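You operate a simulated robot arm through the tools that you are given. There is no shell and no other tool. Be economical: measure what you need, move in short steps, check, and stop when the job is done.

You are at the controls of a simulated robot arm. One attempt, no reset.

Task
Oil the dry catch that the fault card names, try it, then slide its knob to DONE.
Fine: two pump strokes first, to fill the spout; oil can back; oil no other catch; no lever moves. Set down upright: oil can.

The check looks at the end state, three seconds after you hand in, the way a careful person would. Anything else that was tipped, shoved, dropped, spilled or broken makes it a failure.

Robot
A 6-joint arm with a two-finger parallel gripper on a trunk, on a base that drives. Base frame: it is fixed to the floor where the robot stands at the start and does not move with it; the origin is under the middle of the robot, x ahead of it, y to its left, z up; the surface under the hand at the start is at about z = 0.9. Lengths are in m, angles in rad, forces in N, time in s.
With the tool pointing down near the work surface it reaches from about 0.14 to 0.82 m from the robot's upright axis, wherever it stands. Its first joint turns from -2.897 to 2.897 rad. Places, roughly: blue lever 26 [-1.4, 0.5, 0.5]; blue lever 30 [-1.4, 1, 0.5]; gold slide knob [0.7, 0.1, 0.9]; grey duster (9x6x4 cm) [0.4, 0, 0.9]; oil can knob [0.5, 0, 1]; red lever 21 [-1.4, -0.2, 0.5]; red lever 23 [-1.4, 0.1, 0.5]; red lever 25 [-1.4, 0.3, 0.5]; yellow duster (9x6x4 cm) [0.4, -0.1, 0.9]; yellow lever 20 [-1.4, -0.3, 0.5]. Payload 3.91 kg.
The TCP is the grasp point between the finger pads, 0.03 m short of the fingertips. In the tool frame z runs along the fingers and y along their closing line. The gripper opens to 0.11 m. The fingers are 0.02 m wide and 0.01 m thick; the gripper's body (0.048 by 0.112 m) begins 0.055 m behind the TCP.
Orientation is told as [roll, pitch, yaw] about the base's x, y, z axes, in that order, counted from this pose: with the fingers straight down and closing along the base's y, the tool's x points along the base's -x, its y along +y and its z along -z.

Tools
- The arm moves only by the tool drive_tool. Its argument "moves" is a list that holds one entry, the list of rows, each a list of 7 numbers: the turn, a rotation vector about the tool's x, y, z in rad, then the shift along the tool's x, y, z in m, then the opening, from 0 (shut) to 1 (fully open). In form: [[[wx, wy, wz, tx, ty, tz, claw], ...]]. A call has 1 to 8 rows; each row is the pose to reach, as a shift and turn from the pose commanded when the call began, along the tool's axes at that moment. Each row takes 0.2 s and may step no farther than 0.05 m and 0.15 rad from the row before; otherwise, or with a gripper value out of range, the whole call is refused. Where a pose cannot be reached the arm comes as near as it can. A force on the tool above 90 N (or 10 N above the force at the start of the call, whichever is more), or a blocked arm, ends the call early, and 0.2 s more pass. Each finger travels about 0.108 m/s and halts on what it meets, pressing with about 26 N; the grip force reading is that of the motor and also rises with nothing between the fingers. The clock runs only during rows and for 0.2 s after the last one: add rows that repeat a pose to give the fingers time. The reply holds the time, the measured pose of the TCP, the force on the tool along the base axes, the opening and the grip force, in the units named above and with some noise, with the torque about the TCP (base axes, N m) and any sound that the robot's microphone picked up.
- Cameras (640 x 400 px; columns grow to the right, rows downward): "scene" is now at [-0.1157, 0.0068, 1.4466]; the picture's right is [0.14, -0.99, 0.00], its down [-0.92, -0.13, -0.36] and it looks along [0.36, 0.05, -0.93] (base axes); focal length 214 px, centre (320, 200). "wrist" rides on the gripper at [0.077, 0.007, -0.114] in the tool frame; the picture's right is [-0.09, 1.00, 0.00], its down [-0.80, -0.07, -0.59] and it looks along [-0.59, -0.05, 0.80] (tool axes); focal length 270 px, centre (320, 200). There is no depth. A picture from a camera that has moved, and an enlarged one, comes with that camera's place and axes in the base frame and with its lens.
- capture(camera): a new picture of that camera. The clock stands still meanwhile.
- raise_lower(by): slides the trunk up (or, below 0, down) by that many m; the arm and the scene camera ride with it, the base frame stays. It gives what a move gives, with no picture.
- base_move(legs): drives the robot by 1 to 6 legs, each [ahead, left, turn to the left] in m, m and rad, along the robot's own axes; the way and the turn of a leg run together, so that a leg with both is an arc; at most 1.5 m and 3.142 rad a leg. The arm and the cameras ride along, it lands a little off, and it stops where it bumps. It gives what a move gives.
- head_to(pan, tilt): turns the head with the scene camera to pan (to the left, within 1.501 rad either way) and tilt (down, from -0.506 to 1.204), counted from straight ahead of the robot. It gives what a move gives.
- inspect(camera, box): a new picture of the part [left, top, right, bottom] of that camera's present view, enlarged. The clock stands still meanwhile.
- job_done(): hands the job in; it is judged then, once.

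Go step by step. Nothing tells you exact positions but the pictures and the camera data: compare them with the known pose of the tool, close in by small moves and look again before you grip or let go. The budget is 120 turns and 98 pictures, counting those below and the enlarged ones. Unless the task says otherwise, let go and move clear before handing in, and close with one line.

The tools are called after "Request:" by a JSON object that holds its "api" and its "payload". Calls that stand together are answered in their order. drive_tool: Moves the arm, as the interface text tells. Its arguments: {"type":"object","properties":{"moves":{"type":"array","items":{"type":"array","items":{"type":"array","items":{"type":"number"}}}}},"required":["moves"]} The other tools are called the same way: raise_lower (by) slides the trunk up or down; base_move (legs) drives the base; head_to (pan, tilt) turns the head that bears the scene camera; capture (camera) takes a picture; inspect (camera, box) takes an enlarged picture of a part of a camera's view; job_done () hands the job in.

At the start:

```text
t: 0.0
ee_pos: [0.2833, 0.3323, 1.2675]
ee_rot: [0.001, -0.001, -0.001]
contact_force: [-0.1, 0.4, -0.2]
torque: [0.0, -0.03, 0.02]
opening: 0.11
gripper_force: 0.0
trunk travel left (down, up): [-0.425, 0.115]
robot x, y, heading: [0.0002, -0.0004, 0.001]
head pan, tilt: [0.14, 1.201]
```

scene: 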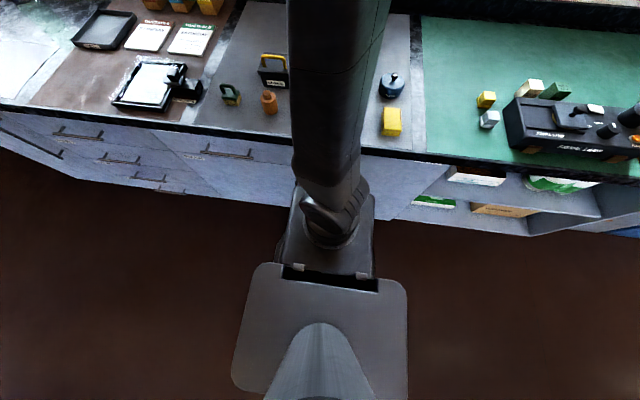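
wrist: 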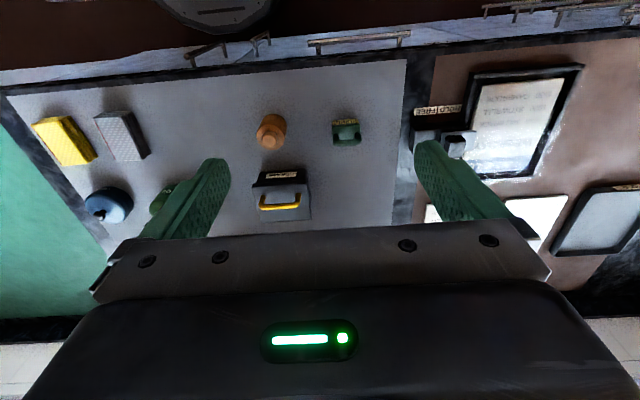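

I see a bench ahead with several items (dusters, oil can, cards, a clip with a tablet) and need a better look. I'll tilt the head up and capture.

Request:
{"api": "head_to", "payload": {"pan": 0.0, "tilt": 0.75}}

Request:
{"api": "capture", "payload": {"camera": "scene"}}

Request:
{"api": "inspect", "payload": {"camera": "wrist", "box": [0, 60, 420, 260]}}

Request:
{"api": "inspect", "payload": {"camera": "wrist", "box": [400, 40, 640, 260]}}

```text
t: 0.9
ee_pos: [0.2842, 0.3332, 1.2668]
ee_rot: [0.001, -0.001, 0.0]
contact_force: [-0.3, -1.0, 0.2]
torque: [0.03, 0.02, 0.03]
opening: 0.1097
gripper_force: 0.1
trunk travel left (down, up): [-0.425, 0.115]
robot x, y, heading: [-0.0022, 0.0025, -0.002]
head pan, tilt: [0.0, 0.75]
```

```text
95 pictures are left
camera scene: at [-0.0883, -0.0009, 1.4783], right [0.0, -1.0, 0.0], down [-0.68, 0.0, -0.73], along [0.73, 0.0, -0.68], focal length 214 px, centre (320, 200)
```

scene: 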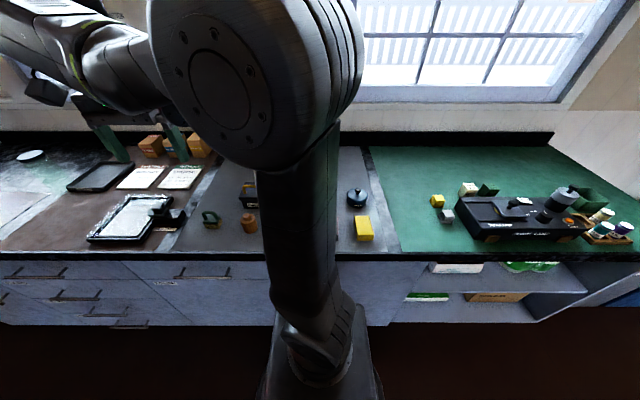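

```text
1.52 times, centred on (210, 160) of wrist
camera zoom: at [0.2066, 0.3391, 1.3825], right [0.09, 1.0, 0.0], down [0.8, -0.07, 0.59], along [0.59, -0.05, -0.8], focal length 412 px, centre (488, 261)
```

zoom: 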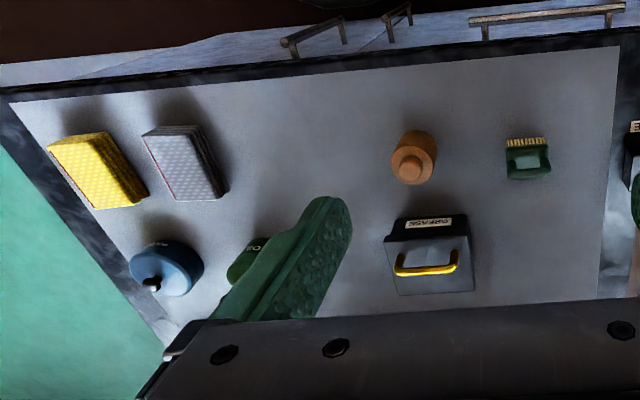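

```text
1.82 times, centred on (520, 150) of wrist
camera zoom: at [0.2066, 0.3391, 1.3825], right [0.09, 1.0, 0.0], down [0.8, -0.07, 0.59], along [0.59, -0.05, -0.8], focal length 491 px, centre (-44, 291)
```

zoom: 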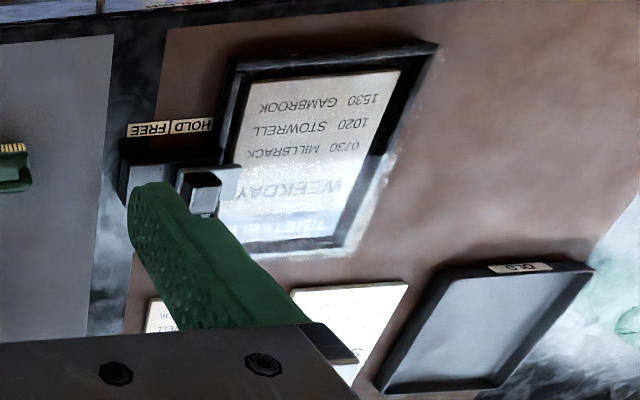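

The bench holds an oil can area hidden behind the arm; the levers are behind me. I'll look left and right with the head, then turn to see the lever frame.

Request:
{"api": "head_to", "payload": {"pan": 1.4, "tilt": 0.5}}

Request:
{"api": "capture", "payload": {"camera": "scene"}}

Request:
{"api": "head_to", "payload": {"pan": -1.4, "tilt": 0.5}}

Request:
{"api": "capture", "payload": {"camera": "scene"}}

```text
t: 2.4
ee_pos: [0.285, 0.3333, 1.2675]
ee_rot: [-0.001, 0.0, 0.0]
contact_force: [0.0, 0.0, 0.3]
torque: [-0.01, 0.0, 0.01]
opening: 0.1102
gripper_force: 0.1
trunk travel left (down, up): [-0.425, 0.115]
robot x, y, heading: [0.0015, -0.0006, -0.001]
head pan, tilt: [1.4, 0.499]
```

```text
92 pictures are left
camera scene: at [-0.1556, 0.0887, 1.5003], right [0.99, -0.17, 0.0], down [-0.08, -0.47, -0.88], along [0.15, 0.86, -0.48], focal length 214 px, centre (320, 200)
```

scene: 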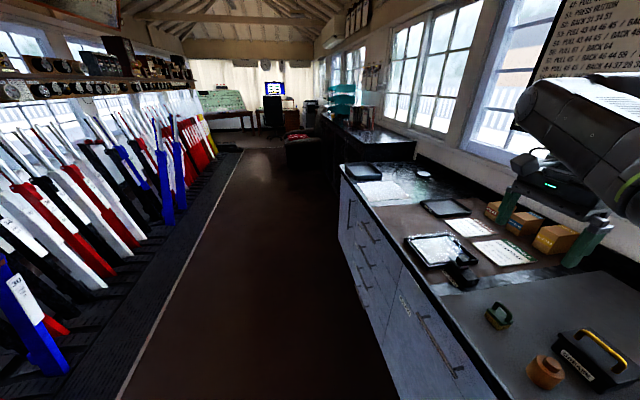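

```text
t: 4.9
ee_pos: [0.2838, 0.3326, 1.2667]
ee_rot: [0.0, 0.0, 0.0]
contact_force: [0.7, 0.6, 0.3]
torque: [0.01, -0.02, 0.04]
opening: 0.1101
gripper_force: 0.0
trunk travel left (down, up): [-0.425, 0.115]
robot x, y, heading: [0.0006, 0.0017, -0.0]
head pan, tilt: [-1.4, 0.499]
```

```text
91 pictures are left
camera scene: at [-0.1556, -0.0906, 1.5003], right [-0.99, -0.17, 0.0], down [-0.08, 0.47, -0.88], along [0.15, -0.87, -0.48], focal length 214 px, centre (320, 200)
```

scene: 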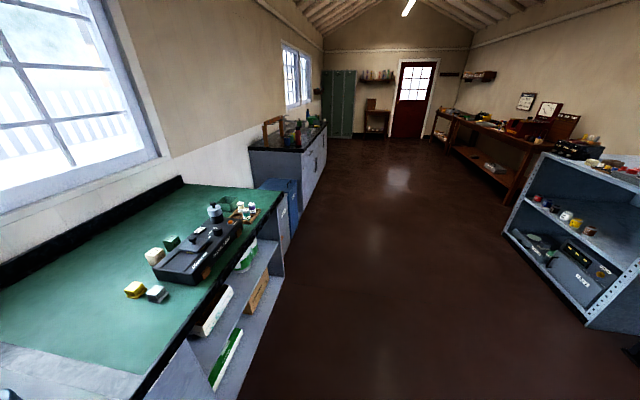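

It's a signal box with a lever frame behind me. I'll turn around to see the levers and any fault card.

Request:
{"api": "base_move", "payload": {"legs": [[-0.15, 0, 0], [0, 0, 3.14]]}}

Request:
{"api": "head_to", "payload": {"pan": 0.0, "tilt": 0.5}}

Request:
{"api": "capture", "payload": {"camera": "scene"}}

Request:
{"api": "capture", "payload": {"camera": "wrist"}}

```text
t: 13.6
ee_pos: [-0.4399, -0.3275, 1.2674]
ee_rot: [0.0, 0.002, 3.124]
contact_force: [-0.4, -0.2, -0.6]
torque: [-0.01, 0.01, 0.01]
opening: 0.11
gripper_force: 0.1
trunk travel left (down, up): [-0.425, 0.115]
robot x, y, heading: [-0.1517, -0.0023, 3.125]
head pan, tilt: [-1.4, 0.499]
```

```text
t: 15.1
ee_pos: [-0.4399, -0.3278, 1.2676]
ee_rot: [-0.001, 0.001, 3.127]
contact_force: [-0.1, 0.0, 0.7]
torque: [0.02, 0.0, -0.02]
opening: 0.1101
gripper_force: 0.0
trunk travel left (down, up): [-0.425, 0.115]
robot x, y, heading: [-0.1502, -0.0025, 3.128]
head pan, tilt: [0.0, 0.499]
```

```text
90 pictures are left
camera scene: at [-0.072, -0.0023, 1.5003], right [0.02, 1.0, 0.0], down [0.48, -0.01, -0.88], along [-0.88, 0.01, -0.48], focal length 214 px, centre (320, 200)
```

scene: 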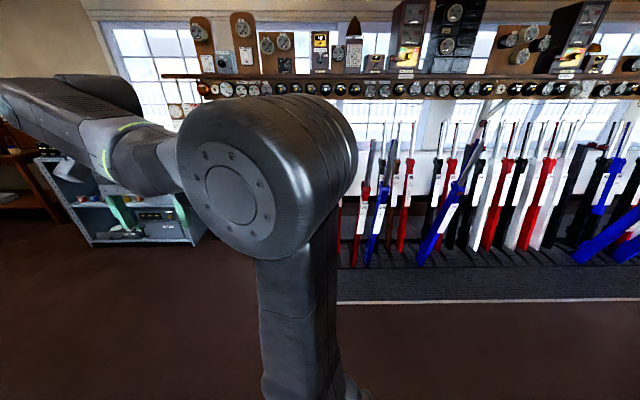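

```text
89 pictures are left
camera wrist: at [-0.3637, -0.3369, 1.3825], right [-0.1, -0.99, 0.0], down [-0.8, 0.08, 0.59], along [-0.59, 0.06, -0.8], focal length 270 px, centre (320, 200)
```

wrist: 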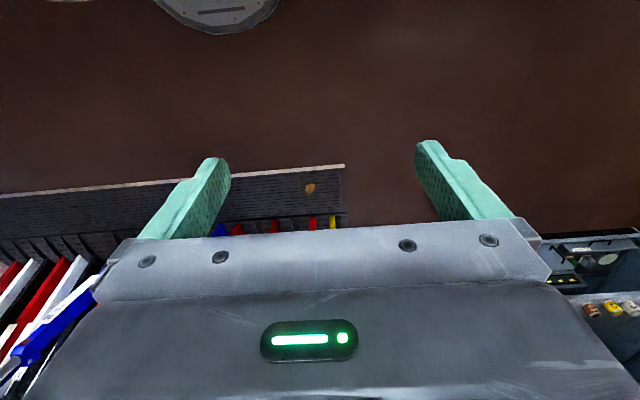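

The lever frame is in view with plates; I'll zoom into the levers and the instrument shelf.

Request:
{"api": "inspect", "payload": {"camera": "scene", "box": [330, 110, 510, 280]}}

Request:
{"api": "inspect", "payload": {"camera": "scene", "box": [180, 0, 420, 130]}}

Request:
{"api": "inspect", "payload": {"camera": "scene", "box": [470, 100, 640, 280]}}

```text
2.35 times, centred on (420, 195) of scene
camera zoom: at [-0.072, -0.0023, 1.5003], right [0.02, 1.0, 0.0], down [0.48, -0.01, -0.88], along [-0.88, 0.01, -0.48], focal length 505 px, centre (85, 212)
```

zoom: 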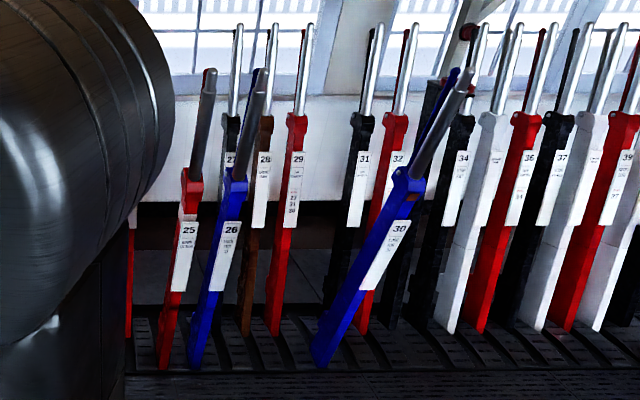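

```text
2.67 times, centred on (300, 65) of scene
camera zoom: at [-0.072, -0.0023, 1.5003], right [0.02, 1.0, 0.0], down [0.48, -0.01, -0.88], along [-0.88, 0.01, -0.48], focal length 572 px, centre (373, 560)
```

zoom: 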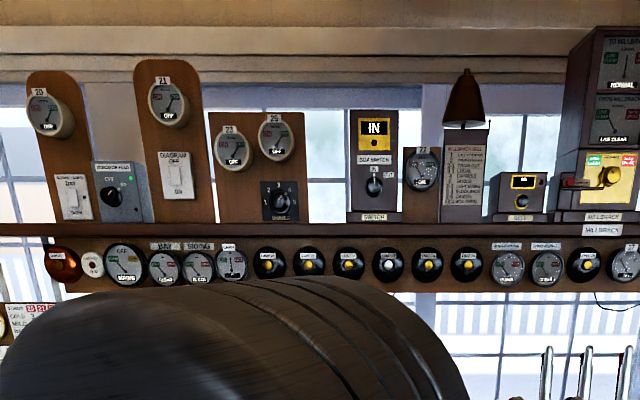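

```text
2.22 times, centred on (555, 190) of scene
camera zoom: at [-0.072, -0.0023, 1.5003], right [0.02, 1.0, 0.0], down [0.48, -0.01, -0.88], along [-0.88, 0.01, -0.48], focal length 477 px, centre (-202, 222)
```

zoom: 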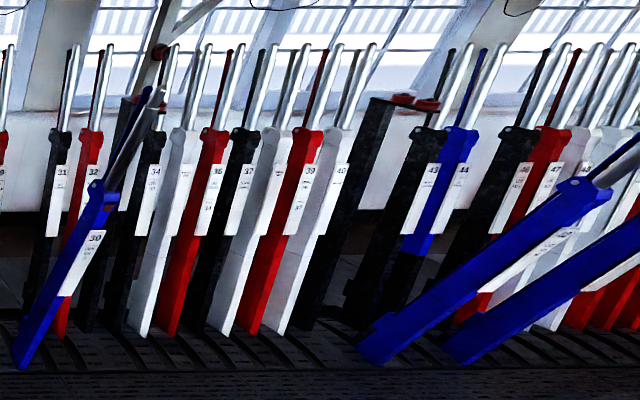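

I need to see levers 20-25 and their catches without the arm in the way. I'll drive 0.5 m to −y and look.

Request:
{"api": "base_move", "payload": {"legs": [[0, 0.5, 0]]}}

Request:
{"api": "head_to", "payload": {"pan": -0.4, "tilt": 0.5}}

Request:
{"api": "capture", "payload": {"camera": "scene"}}

Request:
{"api": "inspect", "payload": {"camera": "scene", "box": [260, 110, 480, 300]}}

```text
t: 18.1
ee_pos: [-0.4452, -0.8307, 1.2672]
ee_rot: [0.0, 0.0, 3.129]
contact_force: [-0.3, -0.5, -0.3]
torque: [0.01, -0.02, 0.02]
opening: 0.1097
gripper_force: 0.2
trunk travel left (down, up): [-0.425, 0.115]
robot x, y, heading: [-0.1555, -0.4995, 3.13]
head pan, tilt: [0.0, 0.499]
```

```text
t: 18.9
ee_pos: [-0.4463, -0.8307, 1.2663]
ee_rot: [0.0, 0.0, 3.129]
contact_force: [0.0, 0.5, -0.4]
torque: [0.04, 0.0, -0.03]
opening: 0.1099
gripper_force: 0.1
trunk travel left (down, up): [-0.425, 0.115]
robot x, y, heading: [-0.1593, -0.5023, 3.13]
head pan, tilt: [-0.4, 0.499]
```

```text
85 pictures are left
camera scene: at [-0.0715, -0.4679, 1.5003], right [0.4, 0.92, 0.0], down [0.44, -0.19, -0.88], along [-0.8, 0.35, -0.48], focal length 214 px, centre (320, 200)
```

scene: 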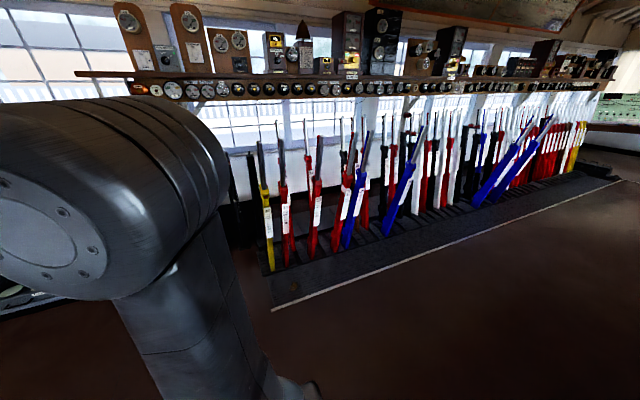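

```text
2.11 times, centred on (370, 205) of scene
camera zoom: at [-0.0715, -0.4679, 1.5003], right [0.4, 0.92, 0.0], down [0.44, -0.19, -0.88], along [-0.8, 0.35, -0.48], focal length 452 px, centre (215, 190)
```

zoom: 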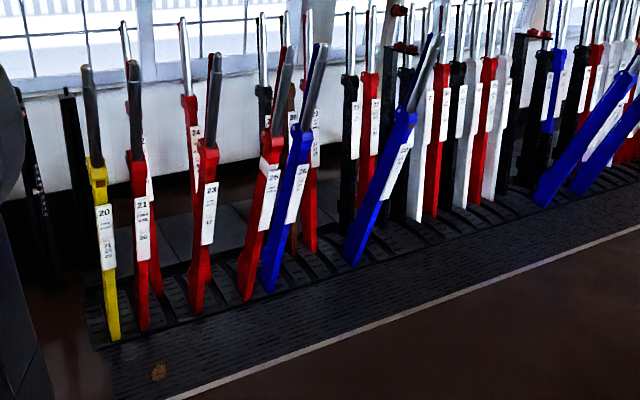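

Six movable levers (20, 21, 23, 25, 26, 30) are clear. Now I turn back to the bench for the fault card and the gold knob.

Request:
{"api": "base_move", "payload": {"legs": [[0, 0, 3.14], [0, 0.15, 0]]}}

Request:
{"api": "head_to", "payload": {"pan": 0.25, "tilt": 0.6}}

Request:
{"api": "capture", "payload": {"camera": "scene"}}

```text
t: 27.5
ee_pos: [0.1552, -0.037, 1.265]
ee_rot: [-0.001, -0.001, -0.06]
contact_force: [-0.6, 0.6, -0.6]
torque: [-0.02, -0.02, 0.0]
opening: 0.11
gripper_force: 0.0
trunk travel left (down, up): [-0.425, 0.115]
robot x, y, heading: [-0.1543, -0.3528, -0.068]
head pan, tilt: [-0.4, 0.499]
```

```text
t: 28.6
ee_pos: [0.1551, -0.0388, 1.266]
ee_rot: [0.001, 0.0, -0.059]
contact_force: [0.5, -0.1, 0.8]
torque: [-0.01, 0.01, -0.01]
opening: 0.1101
gripper_force: 0.1
trunk travel left (down, up): [-0.425, 0.115]
robot x, y, heading: [-0.1491, -0.3539, -0.057]
head pan, tilt: [0.25, 0.6]
```

```text
83 pictures are left
camera scene: at [-0.2323, -0.3275, 1.4912], right [0.19, -0.98, 0.0], down [-0.55, -0.11, -0.83], along [0.81, 0.16, -0.56], focal length 214 px, centre (320, 200)
```

scene: 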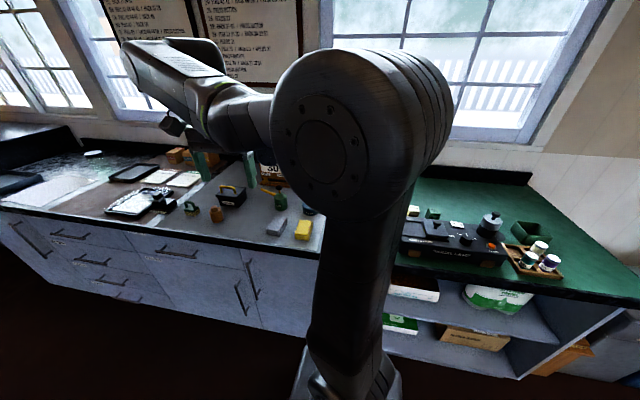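

Request:
{"api": "inspect", "payload": {"camera": "scene", "box": [90, 130, 330, 270]}}

Request:
{"api": "capture", "payload": {"camera": "wrist"}}

```text
2.67 times, centred on (210, 200) of scene
camera zoom: at [-0.2323, -0.3275, 1.4912], right [0.19, -0.98, 0.0], down [-0.55, -0.11, -0.83], along [0.81, 0.16, -0.56], focal length 572 px, centre (613, 200)
```

zoom: 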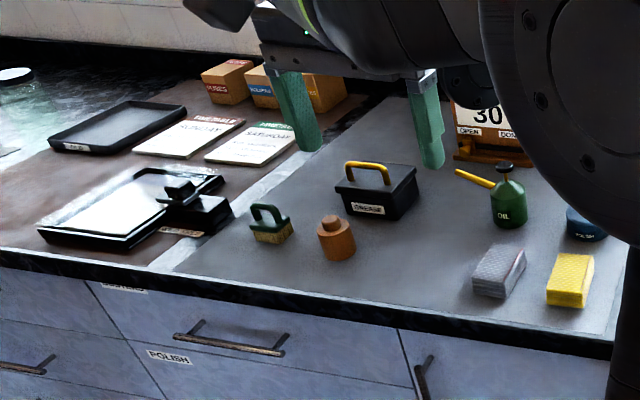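

```text
81 pictures are left
camera wrist: at [0.0779, -0.0269, 1.3824], right [0.15, 0.99, 0.0], down [0.8, -0.12, 0.59], along [0.59, -0.09, -0.8], focal length 270 px, centre (320, 200)
```

wrist: 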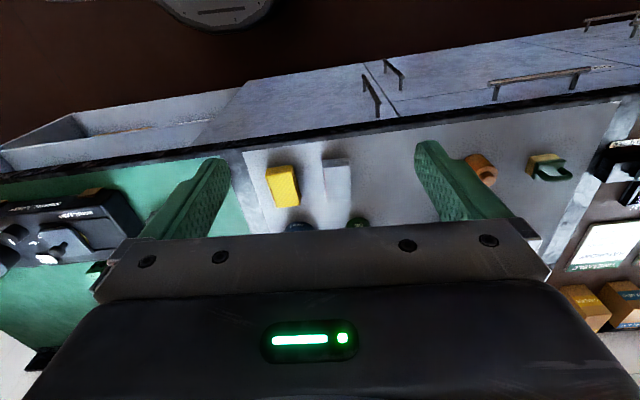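

The fault card stand shows "30" with OPEN/DONE and the gold knob; the green oil can has a yellow spout and black pump knob. I'll move left to see them unobstructed.

Request:
{"api": "base_move", "payload": {"legs": [[0.1, 0.7, 0.057]]}}

Request:
{"api": "head_to", "payload": {"pan": -0.4, "tilt": 0.6}}

Request:
{"api": "inspect", "payload": {"camera": "scene", "box": [220, 100, 460, 260]}}

```text
t: 32.4
ee_pos: [0.2599, 0.6753, 1.2667]
ee_rot: [0.001, 0.0, -0.003]
contact_force: [0.5, -0.1, 0.1]
torque: [-0.01, 0.0, 0.0]
opening: 0.1101
gripper_force: 0.1
trunk travel left (down, up): [-0.425, 0.115]
robot x, y, heading: [-0.0255, 0.3485, -0.001]
head pan, tilt: [0.25, 0.6]
```

```text
t: 33.5
ee_pos: [0.2606, 0.676, 1.2672]
ee_rot: [0.002, 0.0, -0.005]
contact_force: [0.4, 1.2, -0.4]
torque: [-0.03, 0.0, 0.01]
opening: 0.1101
gripper_force: 0.1
trunk travel left (down, up): [-0.425, 0.115]
robot x, y, heading: [-0.0253, 0.3463, -0.003]
head pan, tilt: [-0.4, 0.6]
```

```text
2.50 times, centred on (340, 180) of scene
camera zoom: at [-0.1149, 0.3082, 1.4912], right [-0.39, -0.92, 0.0], down [-0.52, 0.22, -0.83], along [0.76, -0.32, -0.56], focal length 536 px, centre (270, 250)
```

zoom: 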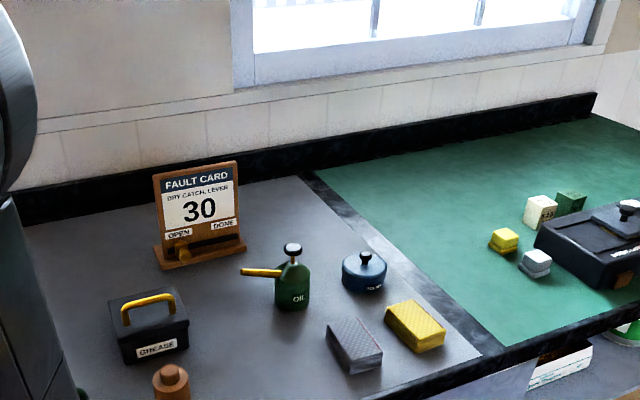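

The card reads "DRY CATCH, LEVER 30". The oil can stands near (0.51, 0.0), its knob top at about z = 1.02. I'll bring the hand over it for a closer look.

Request:
{"api": "drive_tool", "payload": {"moves": [[[0, 0, 0, -0.02, -0.045, 0, 0.5], [0, 0, 0, -0.04, -0.09, 0, 0.5], [0, 0, 0, -0.06, -0.135, 0, 0.5], [0, 0, 0, -0.07, -0.18, 0, 0.5], [0, 0, 0, -0.08, -0.225, 0, 0.5], [0, 0, 0, -0.09, -0.27, 0, 0.5], [0, 0, 0, -0.1, -0.315, 0, 0.5], [0, 0, 0, -0.11, -0.36, 0, 0.5]]]}}

Request:
{"api": "drive_tool", "payload": {"moves": [[[0, 0, 0, -0.02, -0.045, 0, 0.5], [0, 0, 0, -0.04, -0.09, 0, 0.5], [0, 0, 0, -0.06, -0.135, 0, 0.5], [0, 0, 0, -0.07, -0.18, 0, 0.5], [0, 0, 0, -0.08, -0.225, 0, 0.5], [0, 0, 0, -0.09, -0.27, 0, 0.5], [0, 0, 0, -0.11, -0.31, 0.03, 0.5]]]}}

Request:
{"api": "capture", "payload": {"camera": "wrist"}}

Request:
{"api": "capture", "payload": {"camera": "scene"}}

```text
t: 35.3
ee_pos: [0.3709, 0.3134, 1.2656]
ee_rot: [0.001, 0.0, -0.002]
contact_force: [-0.9, -0.1, 0.1]
torque: [0.0, -0.02, 0.01]
opening: 0.055
gripper_force: 0.0
trunk travel left (down, up): [-0.425, 0.115]
robot x, y, heading: [-0.0245, 0.3418, -0.005]
head pan, tilt: [-0.4, 0.6]
```

```text
refused: row 7 steps farther than a row can; nothing moved
```

```text
79 pictures are left
camera wrist: at [0.2921, 0.3204, 1.3816], right [0.09, 1.0, 0.0], down [0.8, -0.07, 0.59], along [0.59, -0.05, -0.8], focal length 270 px, centre (320, 200)
```

wrist: 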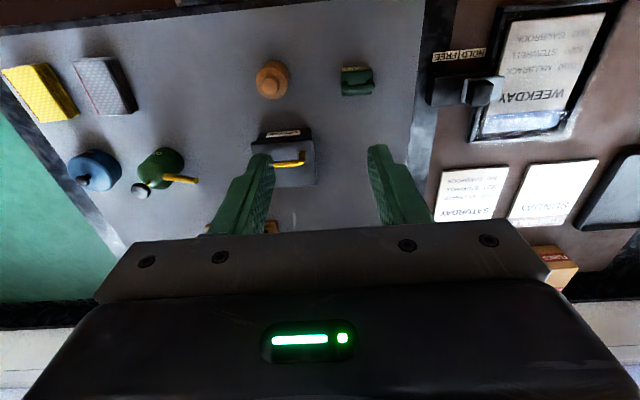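

```text
78 pictures are left
camera scene: at [-0.1146, 0.3077, 1.4912], right [-0.39, -0.92, 0.0], down [-0.52, 0.22, -0.82], along [0.76, -0.32, -0.57], focal length 214 px, centre (320, 200)
```

scene: 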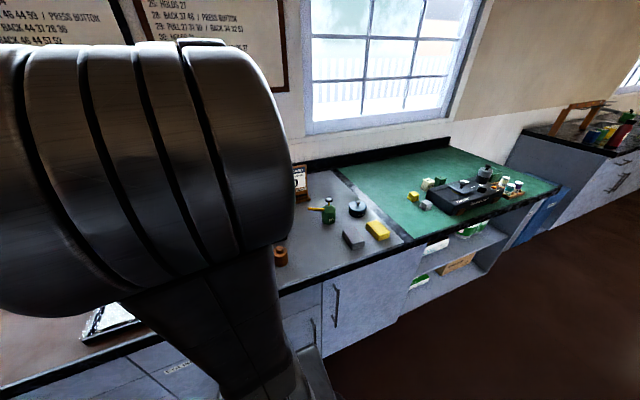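

The spout points roughly toward +y. I continue over to the can.

Request:
{"api": "drive_tool", "payload": {"moves": [[[0, 0, 0, -0.02, -0.045, 0, 0.5], [0, 0, 0, -0.04, -0.09, 0, 0.5], [0, 0, 0, -0.06, -0.135, 0, 0.5], [0, 0, 0, -0.08, -0.18, 0, 0.5], [0, 0, 0, -0.09, -0.225, 0, 0.5], [0, 0, 0, -0.1, -0.27, 0.0, 0.5], [0, 0, 0, -0.11, -0.3, 0.03, 0.5]]]}}

Request:
{"api": "capture", "payload": {"camera": "wrist"}}

Request:
{"api": "capture", "payload": {"camera": "scene"}}

```text
t: 36.9
ee_pos: [0.4788, 0.0128, 1.2355]
ee_rot: [-0.001, 0.0, -0.002]
contact_force: [0.0, -0.1, -0.3]
torque: [-0.01, 0.04, 0.0]
opening: 0.0547
gripper_force: 0.1
trunk travel left (down, up): [-0.425, 0.115]
robot x, y, heading: [-0.0246, 0.3403, 0.001]
head pan, tilt: [-0.4, 0.6]
```

```text
77 pictures are left
camera wrist: at [0.4015, 0.0198, 1.3514], right [0.09, 1.0, 0.0], down [0.8, -0.07, 0.59], along [0.59, -0.05, -0.8], focal length 270 px, centre (320, 200)
```

wrist: 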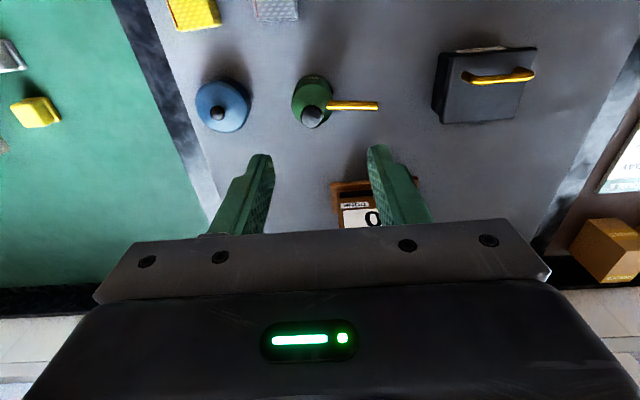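

```text
76 pictures are left
camera scene: at [-0.1143, 0.3073, 1.4913], right [-0.39, -0.92, 0.0], down [-0.52, 0.22, -0.82], along [0.76, -0.32, -0.57], focal length 214 px, centre (320, 200)
```

scene: 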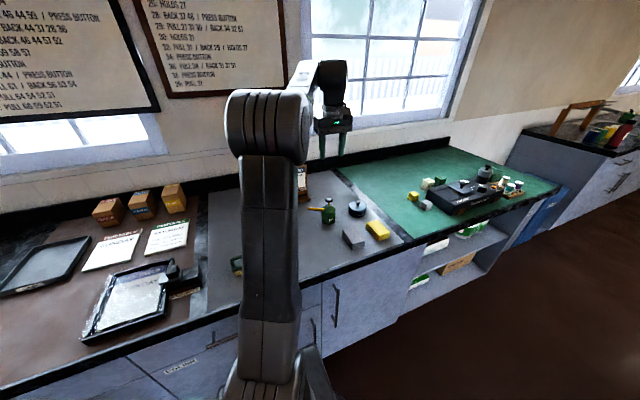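

Knob at about (0.515, 0.00), spout tip near (0.524, 0.087, 0.99). I'll close the fingers, centre above the knob and look closely.

Request:
{"api": "drive_tool", "payload": {"moves": [[[0, 0, 0, -0.036, -0.012, 0.04, 0.0], [0, 0, 0, -0.036, -0.012, 0.08, 0.0], [0, 0, 0, -0.036, -0.012, 0.12, 0.0], [0, 0, 0, -0.036, -0.012, 0.12, 0.0]]]}}

Request:
{"api": "inspect", "payload": {"camera": "wrist", "box": [220, 40, 420, 240]}}

Request:
{"api": "inspect", "payload": {"camera": "scene", "box": [290, 160, 390, 250]}}

```text
refused: row 1 steps farther than a row can; nothing moved
```

```text
2.00 times, centred on (320, 140) of wrist
camera zoom: at [0.4015, 0.0198, 1.3514], right [0.09, 1.0, 0.0], down [0.8, -0.07, 0.59], along [0.59, -0.05, -0.8], focal length 541 px, centre (320, 320)
```

zoom: 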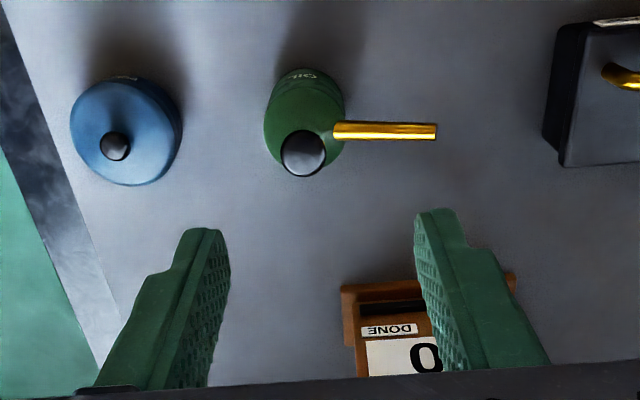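

```text
4.44 times, centred on (340, 205) of scene
camera zoom: at [-0.1143, 0.3073, 1.4913], right [-0.39, -0.92, 0.0], down [-0.52, 0.22, -0.82], along [0.76, -0.32, -0.57], focal length 953 px, centre (231, 178)
```

zoom: 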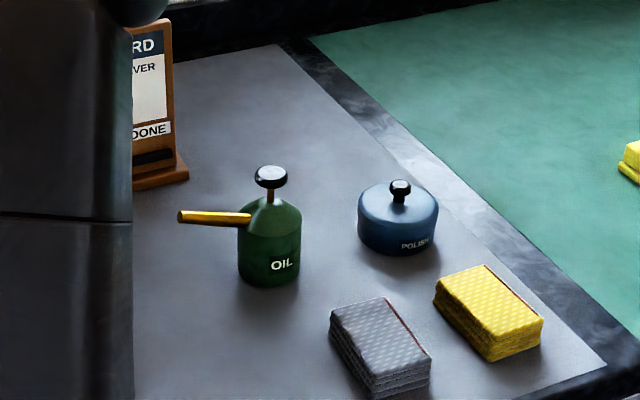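

The can is clear: body ~58 mm wide, knob on a stem, top at ~1.017. I'll lower the shut fingers above the knob.

Request:
{"api": "drive_tool", "payload": {"moves": [[[0, 0, 0, -0.02, -0.006, 0.03, 0.0], [0, 0, 0, -0.037, -0.012, 0.06, 0.0], [0, 0, 0, -0.037, -0.012, 0.1, 0.0], [0, 0, 0, -0.037, -0.012, 0.14, 0.0], [0, 0, 0, -0.037, -0.012, 0.16, 0.0]]]}}

Request:
{"api": "inspect", "payload": {"camera": "wrist", "box": [220, 80, 420, 240]}}

Request:
{"api": "inspect", "payload": {"camera": "scene", "box": [290, 140, 390, 240]}}

```text
t: 38.1
ee_pos: [0.5158, 0.0014, 1.0762]
ee_rot: [0.0, 0.0, -0.003]
contact_force: [0.1, -0.2, -0.6]
torque: [-0.01, 0.0, 0.01]
opening: 0.0
gripper_force: 26.0
trunk travel left (down, up): [-0.425, 0.115]
robot x, y, heading: [-0.0237, 0.345, -0.008]
head pan, tilt: [-0.4, 0.6]
```

```text
2.50 times, centred on (320, 160) of wrist
camera zoom: at [0.4373, 0.0085, 1.1924], right [0.09, 1.0, 0.0], down [0.8, -0.07, 0.59], along [0.59, -0.05, -0.8], focal length 676 px, centre (320, 300)
```

zoom: 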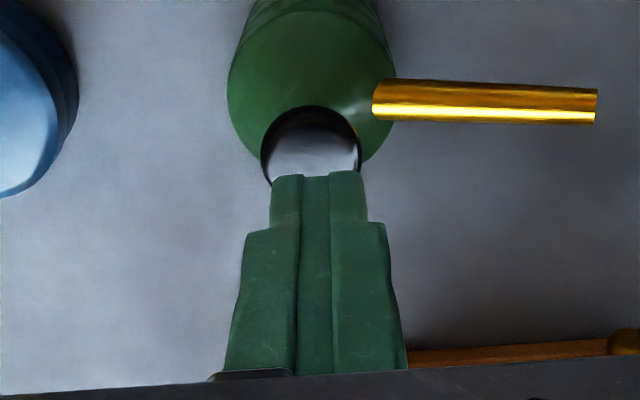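

```text
4.00 times, centred on (340, 190) of scene
camera zoom: at [-0.1147, 0.3079, 1.4913], right [-0.39, -0.92, 0.0], down [-0.52, 0.22, -0.82], along [0.76, -0.32, -0.57], focal length 858 px, centre (240, 240)
```

zoom: 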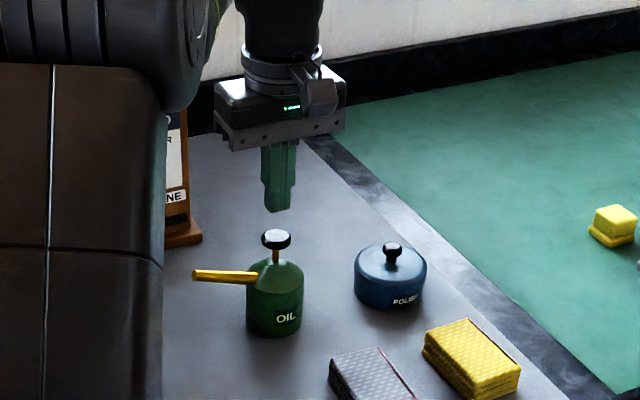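

Fingertips are centred over the knob. I'll come down gently to touch and feel the stroke.

Request:
{"api": "drive_tool", "payload": {"moves": [[[0, 0, 0, 0, -0.001, 0.02, 0.0], [0, 0, 0, 0, -0.001, 0.03, 0.0], [0, 0, 0, 0, -0.001, 0.034, 0.0]]]}}

Request:
{"api": "inspect", "payload": {"camera": "scene", "box": [320, 170, 370, 220]}}

```text
t: 38.9
ee_pos: [0.5141, 0.0016, 1.0425]
ee_rot: [0.0, 0.0, -0.005]
contact_force: [-0.5, 0.3, 0.1]
torque: [-0.02, -0.05, -0.02]
opening: 0.0
gripper_force: 26.2
trunk travel left (down, up): [-0.425, 0.115]
robot x, y, heading: [-0.0261, 0.3389, -0.007]
head pan, tilt: [-0.4, 0.6]
```

```text
8.00 times, centred on (345, 195) of scene
camera zoom: at [-0.1149, 0.308, 1.4912], right [-0.39, -0.92, 0.0], down [-0.52, 0.22, -0.83], along [0.76, -0.32, -0.56], focal length 1716 px, centre (120, 240)
```

zoom: 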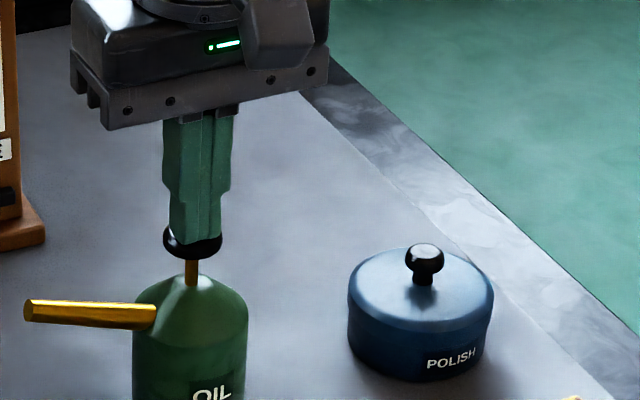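

Nearly touching. I'll press in small steps and read the force.

Request:
{"api": "drive_tool", "payload": {"moves": [[[0, 0, 0, 0, 0, 0.004, 0.0], [0, 0, 0, 0, 0, 0.007, 0.0]]]}}

Request:
{"api": "drive_tool", "payload": {"moves": [[[0, 0, 0, 0, 0, 0.003, 0.0], [0, 0, 0, 0, 0, 0.005, 0.0]]]}}

Request:
{"api": "inspect", "payload": {"camera": "scene", "box": [320, 170, 370, 220]}}

```text
t: 39.5
ee_pos: [0.5154, 0.0015, 1.0368]
ee_rot: [0.0, 0.002, -0.004]
contact_force: [-0.6, 0.3, 0.9]
torque: [0.01, -0.03, 0.0]
opening: 0.0
gripper_force: 26.2
trunk travel left (down, up): [-0.425, 0.115]
robot x, y, heading: [-0.0254, 0.3448, -0.001]
head pan, tilt: [-0.4, 0.6]
```

```text
t: 40.1
ee_pos: [0.5153, 0.0019, 1.0307]
ee_rot: [-0.001, 0.0, -0.004]
contact_force: [0.0, -0.6, 1.1]
torque: [-0.04, -0.02, 0.02]
opening: 0.0
gripper_force: 25.9
trunk travel left (down, up): [-0.425, 0.115]
robot x, y, heading: [-0.0265, 0.3411, -0.001]
head pan, tilt: [-0.4, 0.6]
```

```text
8.00 times, centred on (345, 195) of scene
camera zoom: at [-0.115, 0.308, 1.4912], right [-0.39, -0.92, 0.0], down [-0.52, 0.22, -0.83], along [0.76, -0.32, -0.56], focal length 1716 px, centre (120, 240)
```

zoom: 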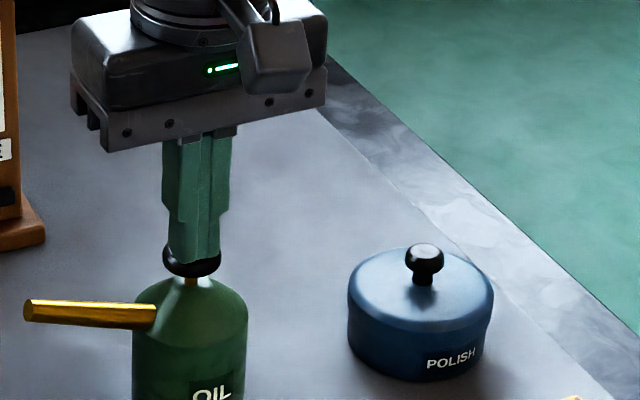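

The knob is moving with ~1 N. I'll press to the bottom, then release and listen.

Request:
{"api": "drive_tool", "payload": {"moves": [[[0, 0, 0, 0, 0, 0.004, 0.0], [0, 0, 0, 0, 0, 0.008, 0.0], [0, 0, 0, 0, 0, 0.01, 0.0]]]}}

Request:
{"api": "inspect", "payload": {"camera": "scene", "box": [320, 170, 370, 220]}}

```text
t: 40.9
ee_pos: [0.5136, 0.002, 1.0247]
ee_rot: [-0.006, -0.007, -0.005]
contact_force: [4.7, -2.2, 34.5]
torque: [-0.07, -0.31, -0.01]
opening: 0.0
gripper_force: 26.4
trunk travel left (down, up): [-0.425, 0.115]
robot x, y, heading: [-0.0235, 0.3432, -0.003]
head pan, tilt: [-0.4, 0.6]
```

```text
8.00 times, centred on (345, 195) of scene
camera zoom: at [-0.1171, 0.3096, 1.4917], right [-0.39, -0.92, 0.0], down [-0.52, 0.22, -0.83], along [0.76, -0.32, -0.56], focal length 1716 px, centre (120, 240)
```

zoom: 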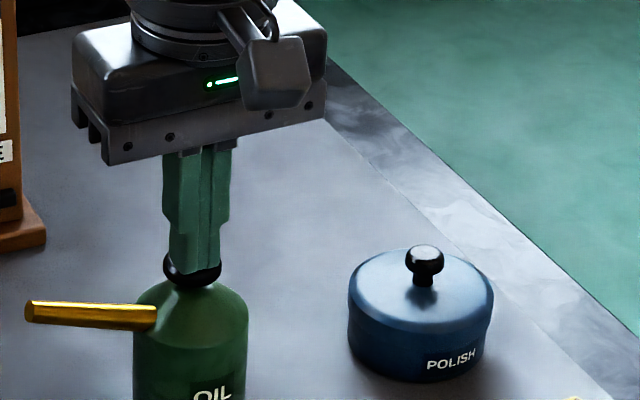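

The knob bottomed at TCP z ≈ 1.025 (34 N). I release and check it springs back.

Request:
{"api": "drive_tool", "payload": {"moves": [[[0, 0, 0, 0, 0, -0.01, 0.0], [0, 0, 0, 0, 0, -0.03, 0.0], [0, 0, 0, 0, 0, -0.03, 0.0]]]}}

Request:
{"api": "inspect", "payload": {"camera": "scene", "box": [310, 170, 370, 220]}}

```text
t: 41.7
ee_pos: [0.514, 0.0009, 1.0507]
ee_rot: [0.0, 0.003, -0.003]
contact_force: [1.2, -0.1, 0.3]
torque: [-0.03, -0.02, 0.02]
opening: 0.0
gripper_force: 26.1
trunk travel left (down, up): [-0.425, 0.115]
robot x, y, heading: [-0.0235, 0.3449, -0.002]
head pan, tilt: [-0.4, 0.6]
```

```text
8.00 times, centred on (340, 195) of scene
camera zoom: at [-0.115, 0.3081, 1.4911], right [-0.39, -0.92, 0.0], down [-0.52, 0.22, -0.83], along [0.76, -0.32, -0.56], focal length 1716 px, centre (160, 240)
```

zoom: 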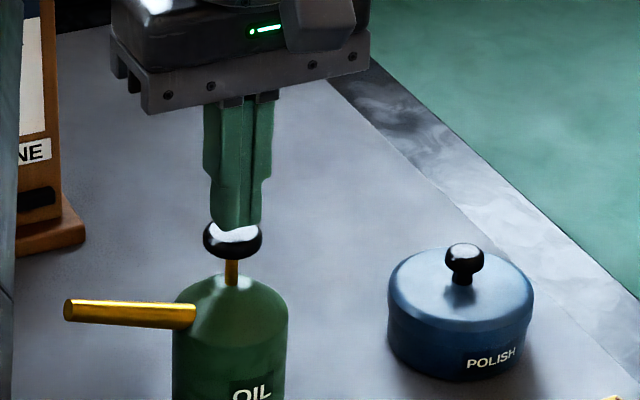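

It sprang back; one full stroke done, nothing dripped. Second stroke now.

Request:
{"api": "drive_tool", "payload": {"moves": [[[0, 0, 0, 0, 0, 0.01, 0.0], [0, 0, 0, 0, 0, 0.018, 0.0], [0, 0, 0, 0, 0, 0.025, 0.0], [0, 0, 0, 0, 0, 0.029, 0.0]]]}}

Request:
{"api": "drive_tool", "payload": {"moves": [[[0, 0, 0, 0, 0, -0.02, 0.0], [0, 0, 0, 0, 0, -0.06, 0.0], [0, 0, 0, 0, 0, -0.1, 0.0], [0, 0, 0, 0, 0, -0.1, 0.0]]]}}

Request:
{"api": "inspect", "payload": {"camera": "scene", "box": [300, 170, 370, 230]}}

```text
t: 42.7
ee_pos: [0.5154, -0.0001, 1.0261]
ee_rot: [-0.005, -0.008, -0.003]
contact_force: [1.5, -3.6, 27.0]
torque: [-0.08, -0.19, 0.02]
opening: 0.0001
gripper_force: 25.8
trunk travel left (down, up): [-0.425, 0.115]
robot x, y, heading: [-0.0223, 0.3403, -0.004]
head pan, tilt: [-0.4, 0.6]
```

```text
t: 43.7
ee_pos: [0.5164, 0.0029, 1.1214]
ee_rot: [0.0, -0.001, -0.003]
contact_force: [0.5, -0.5, -0.3]
torque: [-0.01, -0.02, -0.02]
opening: 0.0
gripper_force: 26.1
trunk travel left (down, up): [-0.425, 0.115]
robot x, y, heading: [-0.0228, 0.3447, -0.002]
head pan, tilt: [-0.4, 0.6]
```

```text
6.67 times, centred on (335, 200) of scene
camera zoom: at [-0.1149, 0.308, 1.4912], right [-0.39, -0.92, 0.0], down [-0.52, 0.22, -0.83], along [0.76, -0.32, -0.56], focal length 1430 px, centre (220, 200)
```

zoom: 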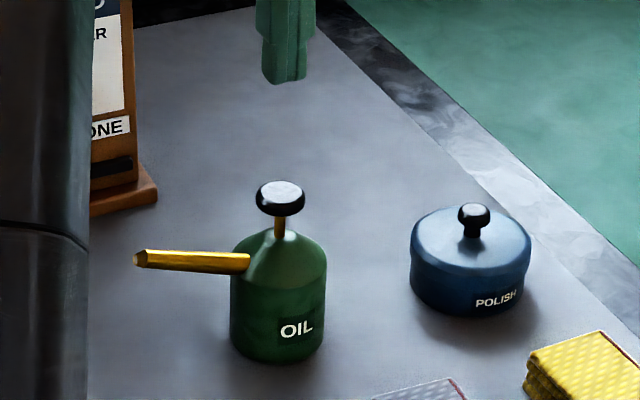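

Both strokes are done and the can is undisturbed. Before picking it up I'll look at lever 30's catch up close, so I retract the arm and go there.

Request:
{"api": "drive_tool", "payload": {"moves": [[[0, 0, 0, 0.0, 0.0, -0.05, 0.0], [0, 0, 0, 0.0, 0.0, -0.1, 0.0], [0, 0, 0, 0.02, 0.04, -0.12, 0.0], [0, 0, 0, 0.04, 0.08, -0.13, 0.0], [0, 0, 0, 0.06, 0.12, -0.14, 0.0], [0, 0, 0, 0.08, 0.16, -0.14, 0.0], [0, 0, 0, 0.1, 0.2, -0.14, 0.0], [0, 0, 0, 0.12, 0.24, -0.14, 0.0]]]}}

Request:
{"api": "drive_tool", "payload": {"moves": [[[0, 0, 0, 0.0, 0.045, -0.0, 0.0], [0, 0, 0, 0.02, 0.09, 0, 0.0], [0, 0, 0, 0.04, 0.13, 0, 0.0], [0, 0, 0, 0.06, 0.17, 0, 0.0], [0, 0, 0, 0.08, 0.21, 0, 0.0], [0, 0, 0, 0.1, 0.25, 0, 0.0]]]}}

Request:
{"api": "base_move", "payload": {"legs": [[-0.3, 0, 0], [0, 0, 3.14], [0.2, -0.3, 0]]}}

Request:
{"api": "head_to", "payload": {"pan": -0.5, "tilt": 0.45}}

Request:
{"api": "capture", "payload": {"camera": "scene"}}

```text
t: 45.5
ee_pos: [0.3965, 0.2435, 1.2624]
ee_rot: [0.002, 0.0, -0.001]
contact_force: [-1.7, 0.1, 0.3]
torque: [-0.02, 0.01, -0.02]
opening: 0.0001
gripper_force: 25.7
trunk travel left (down, up): [-0.425, 0.115]
robot x, y, heading: [-0.0273, 0.3428, -0.002]
head pan, tilt: [-0.4, 0.6]
```

```text
t: 46.9
ee_pos: [0.2963, 0.4936, 1.2625]
ee_rot: [-0.001, 0.001, -0.003]
contact_force: [0.2, 0.6, -0.1]
torque: [-0.01, 0.01, 0.0]
opening: 0.0
gripper_force: 26.1
trunk travel left (down, up): [-0.425, 0.115]
robot x, y, heading: [-0.0262, 0.3468, -0.001]
head pan, tilt: [-0.4, 0.6]
```

```text
t: 58.2
ee_pos: [-0.8496, 0.4992, 1.2628]
ee_rot: [0.0, 0.0, 3.134]
contact_force: [0.3, -0.7, -0.3]
torque: [-0.04, 0.01, 0.0]
opening: 0.0002
gripper_force: 26.3
trunk travel left (down, up): [-0.425, 0.115]
robot x, y, heading: [-0.5271, 0.6492, 3.134]
head pan, tilt: [-0.4, 0.6]
```

```text
t: 58.9
ee_pos: [-0.8497, 0.4992, 1.2633]
ee_rot: [0.0, 0.002, 3.135]
contact_force: [-0.4, 0.2, -0.2]
torque: [0.01, 0.01, 0.0]
opening: 0.0
gripper_force: 26.0
trunk travel left (down, up): [-0.425, 0.115]
robot x, y, heading: [-0.525, 0.6469, 3.132]
head pan, tilt: [-0.499, 0.45]
```

```text
66 pictures are left
camera scene: at [-0.4369, 0.6894, 1.5047], right [0.49, 0.87, 0.0], down [0.38, -0.21, -0.9], along [-0.79, 0.44, -0.44], focal length 214 px, centre (320, 200)
```

scene: 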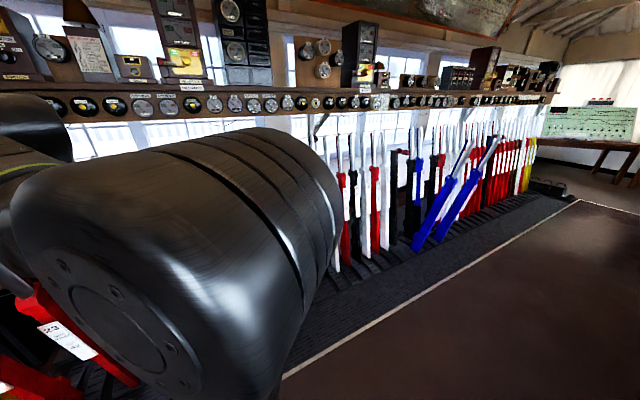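

The shoulder blocks the view. I'll swing the hand to the robot's left and back up a bit.

Request:
{"api": "drive_tool", "payload": {"moves": [[[0, 0, 0, 0.0, 0.05, 0.0, 0.0], [0, 0, 0, 0.01, 0.1, 0, 0.0], [0, 0, 0, 0.03, 0.14, 0, 0.0], [0, 0, 0, 0.05, 0.18, 0, 0.0], [0, 0, 0, 0.08, 0.22, 0, 0.0], [0, 0, 0, 0.11, 0.26, 0, 0.0], [0, 0, 0, 0.14, 0.29, 0, 0.0]]]}}

Request:
{"api": "head_to", "payload": {"pan": -0.35, "tilt": 0.5}}

Request:
{"api": "capture", "payload": {"camera": "scene"}}

```text
refused: row 2 steps farther than a row can; nothing moved
```

```text
t: 59.6
ee_pos: [-0.8483, 0.4992, 1.2624]
ee_rot: [-0.001, 0.001, 3.135]
contact_force: [0.1, 0.1, 0.2]
torque: [0.01, 0.01, 0.01]
opening: 0.0002
gripper_force: 26.2
trunk travel left (down, up): [-0.425, 0.115]
robot x, y, heading: [-0.5246, 0.6473, 3.14]
head pan, tilt: [-0.351, 0.499]
```

```text
65 pictures are left
camera scene: at [-0.4417, 0.6768, 1.5003], right [0.35, 0.94, 0.0], down [0.45, -0.17, -0.88], along [-0.82, 0.31, -0.48], focal length 214 px, centre (320, 200)
```

scene: 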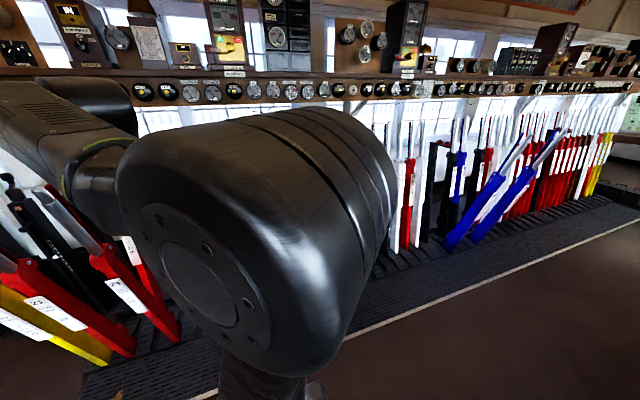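

I'll redo the swing with smaller steps and back the base up toward −y so lever 30 lies to the right.

Request:
{"api": "drive_tool", "payload": {"moves": [[[0, 0, 0, 0.0, 0.045, 0.0, 0.0], [0, 0, 0, 0.01, 0.09, 0, 0.0], [0, 0, 0, 0.03, 0.13, 0, 0.0], [0, 0, 0, 0.05, 0.17, 0, 0.0], [0, 0, 0, 0.08, 0.2, 0, 0.0], [0, 0, 0, 0.11, 0.23, 0, 0.0], [0, 0, 0, 0.14, 0.26, 0, 0.0]]]}}

Request:
{"api": "base_move", "payload": {"legs": [[-0.1, 0.15, 0]]}}

Request:
{"api": "capture", "payload": {"camera": "scene"}}

```text
t: 61.2
ee_pos: [-0.7086, 0.2377, 1.2623]
ee_rot: [-0.001, 0.0, 3.133]
contact_force: [0.8, -0.2, -0.4]
torque: [0.03, -0.03, 0.02]
opening: 0.0
gripper_force: 25.9
trunk travel left (down, up): [-0.425, 0.115]
robot x, y, heading: [-0.5244, 0.6462, 3.129]
head pan, tilt: [-0.351, 0.499]
```

```text
t: 62.7
ee_pos: [-0.6111, 0.0864, 1.2611]
ee_rot: [-0.002, -0.001, 3.133]
contact_force: [0.3, 0.3, -1.1]
torque: [0.0, -0.01, 0.02]
opening: 0.0002
gripper_force: 25.5
trunk travel left (down, up): [-0.425, 0.115]
robot x, y, heading: [-0.4268, 0.4971, 3.128]
head pan, tilt: [-0.351, 0.499]
```

```text
64 pictures are left
camera scene: at [-0.3421, 0.5252, 1.5003], right [0.35, 0.94, 0.0], down [0.45, -0.17, -0.88], along [-0.82, 0.31, -0.48], focal length 214 px, centre (320, 200)
```

scene: 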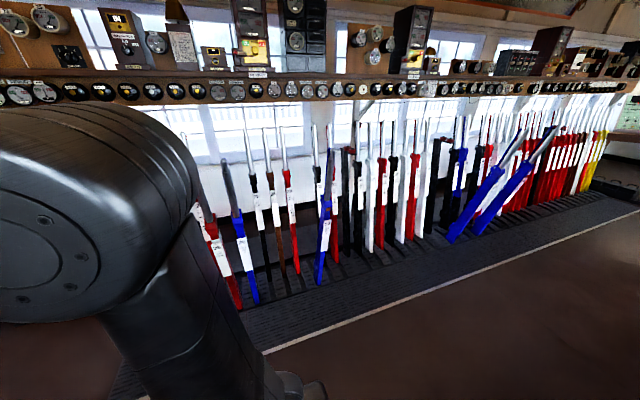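

Request:
{"api": "inspect", "payload": {"camera": "scene", "box": [280, 130, 380, 230]}}

Request:
{"api": "inspect", "payload": {"camera": "scene", "box": [190, 140, 290, 260]}}

```text
4.00 times, centred on (330, 180) of scene
camera zoom: at [-0.3421, 0.5252, 1.5003], right [0.35, 0.94, 0.0], down [0.45, -0.17, -0.88], along [-0.82, 0.31, -0.48], focal length 858 px, centre (280, 280)
```

zoom: 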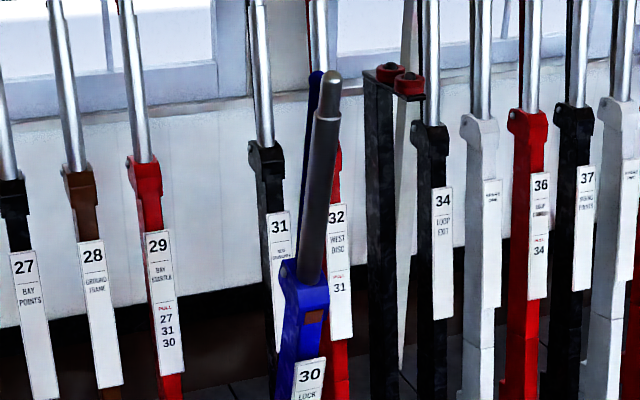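

```text
3.33 times, centred on (240, 200) of scene
camera zoom: at [-0.3421, 0.5252, 1.5003], right [0.35, 0.94, 0.0], down [0.45, -0.17, -0.88], along [-0.82, 0.31, -0.48], focal length 715 px, centre (587, 200)
```

zoom: 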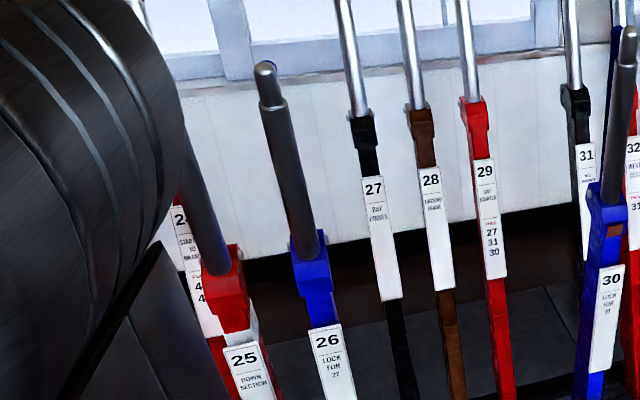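

I can see lever 30's catch: the blue block with a rusty patch just above the plate, about (−1.39, 0.98, 0.81), with the blue catch handle behind the grey grip. Now I go back for the can, standing to its right so the hand can grip from behind the spout.

Request:
{"api": "base_move", "payload": {"legs": [[0, 0, -2.63], [-0.1, -0.968, 0]]}}

Request:
{"api": "head_to", "payload": {"pan": -0.2, "tilt": 0.7}}

Request:
{"api": "capture", "payload": {"camera": "scene"}}

Request:
{"api": "capture", "payload": {"camera": "wrist"}}

```text
t: 73.9
ee_pos: [-0.0813, 0.054, 1.2621]
ee_rot: [0.001, -0.001, 0.516]
contact_force: [1.3, 0.1, 0.4]
torque: [0.0, 0.03, -0.06]
opening: 0.0001
gripper_force: 25.8
trunk travel left (down, up): [-0.425, 0.115]
robot x, y, heading: [-0.0366, -0.3941, 0.521]
head pan, tilt: [-0.351, 0.499]
```

```text
t: 74.6
ee_pos: [-0.0813, 0.0543, 1.2617]
ee_rot: [0.002, 0.0, 0.517]
contact_force: [0.4, -0.2, -0.3]
torque: [0.01, 0.03, 0.01]
opening: 0.0003
gripper_force: 26.2
trunk travel left (down, up): [-0.425, 0.115]
robot x, y, heading: [-0.0339, -0.3956, 0.515]
head pan, tilt: [-0.201, 0.7]
```

```text
61 pictures are left
camera scene: at [-0.1039, -0.4508, 1.4827], right [0.31, -0.95, 0.0], down [-0.61, -0.2, -0.77], along [0.73, 0.24, -0.64], focal length 214 px, centre (320, 200)
```

scene: 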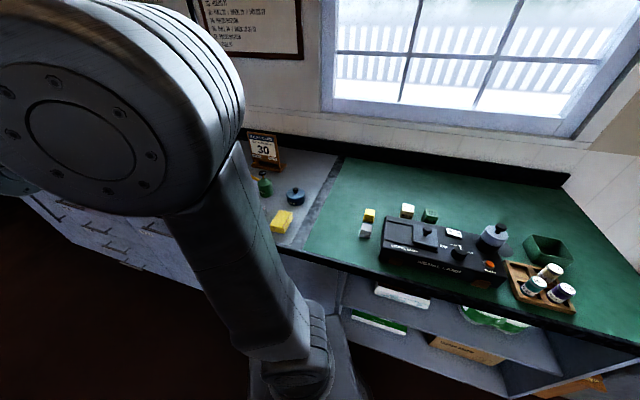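

```text
60 pictures are left
camera wrist: at [-0.1519, 0.0215, 1.378], right [-0.42, 0.91, 0.0], down [0.73, 0.33, 0.59], along [0.54, 0.25, -0.8], focal length 270 px, centre (320, 200)
```

wrist: 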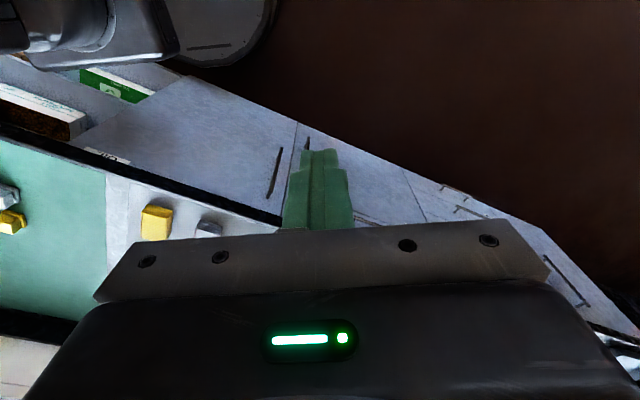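

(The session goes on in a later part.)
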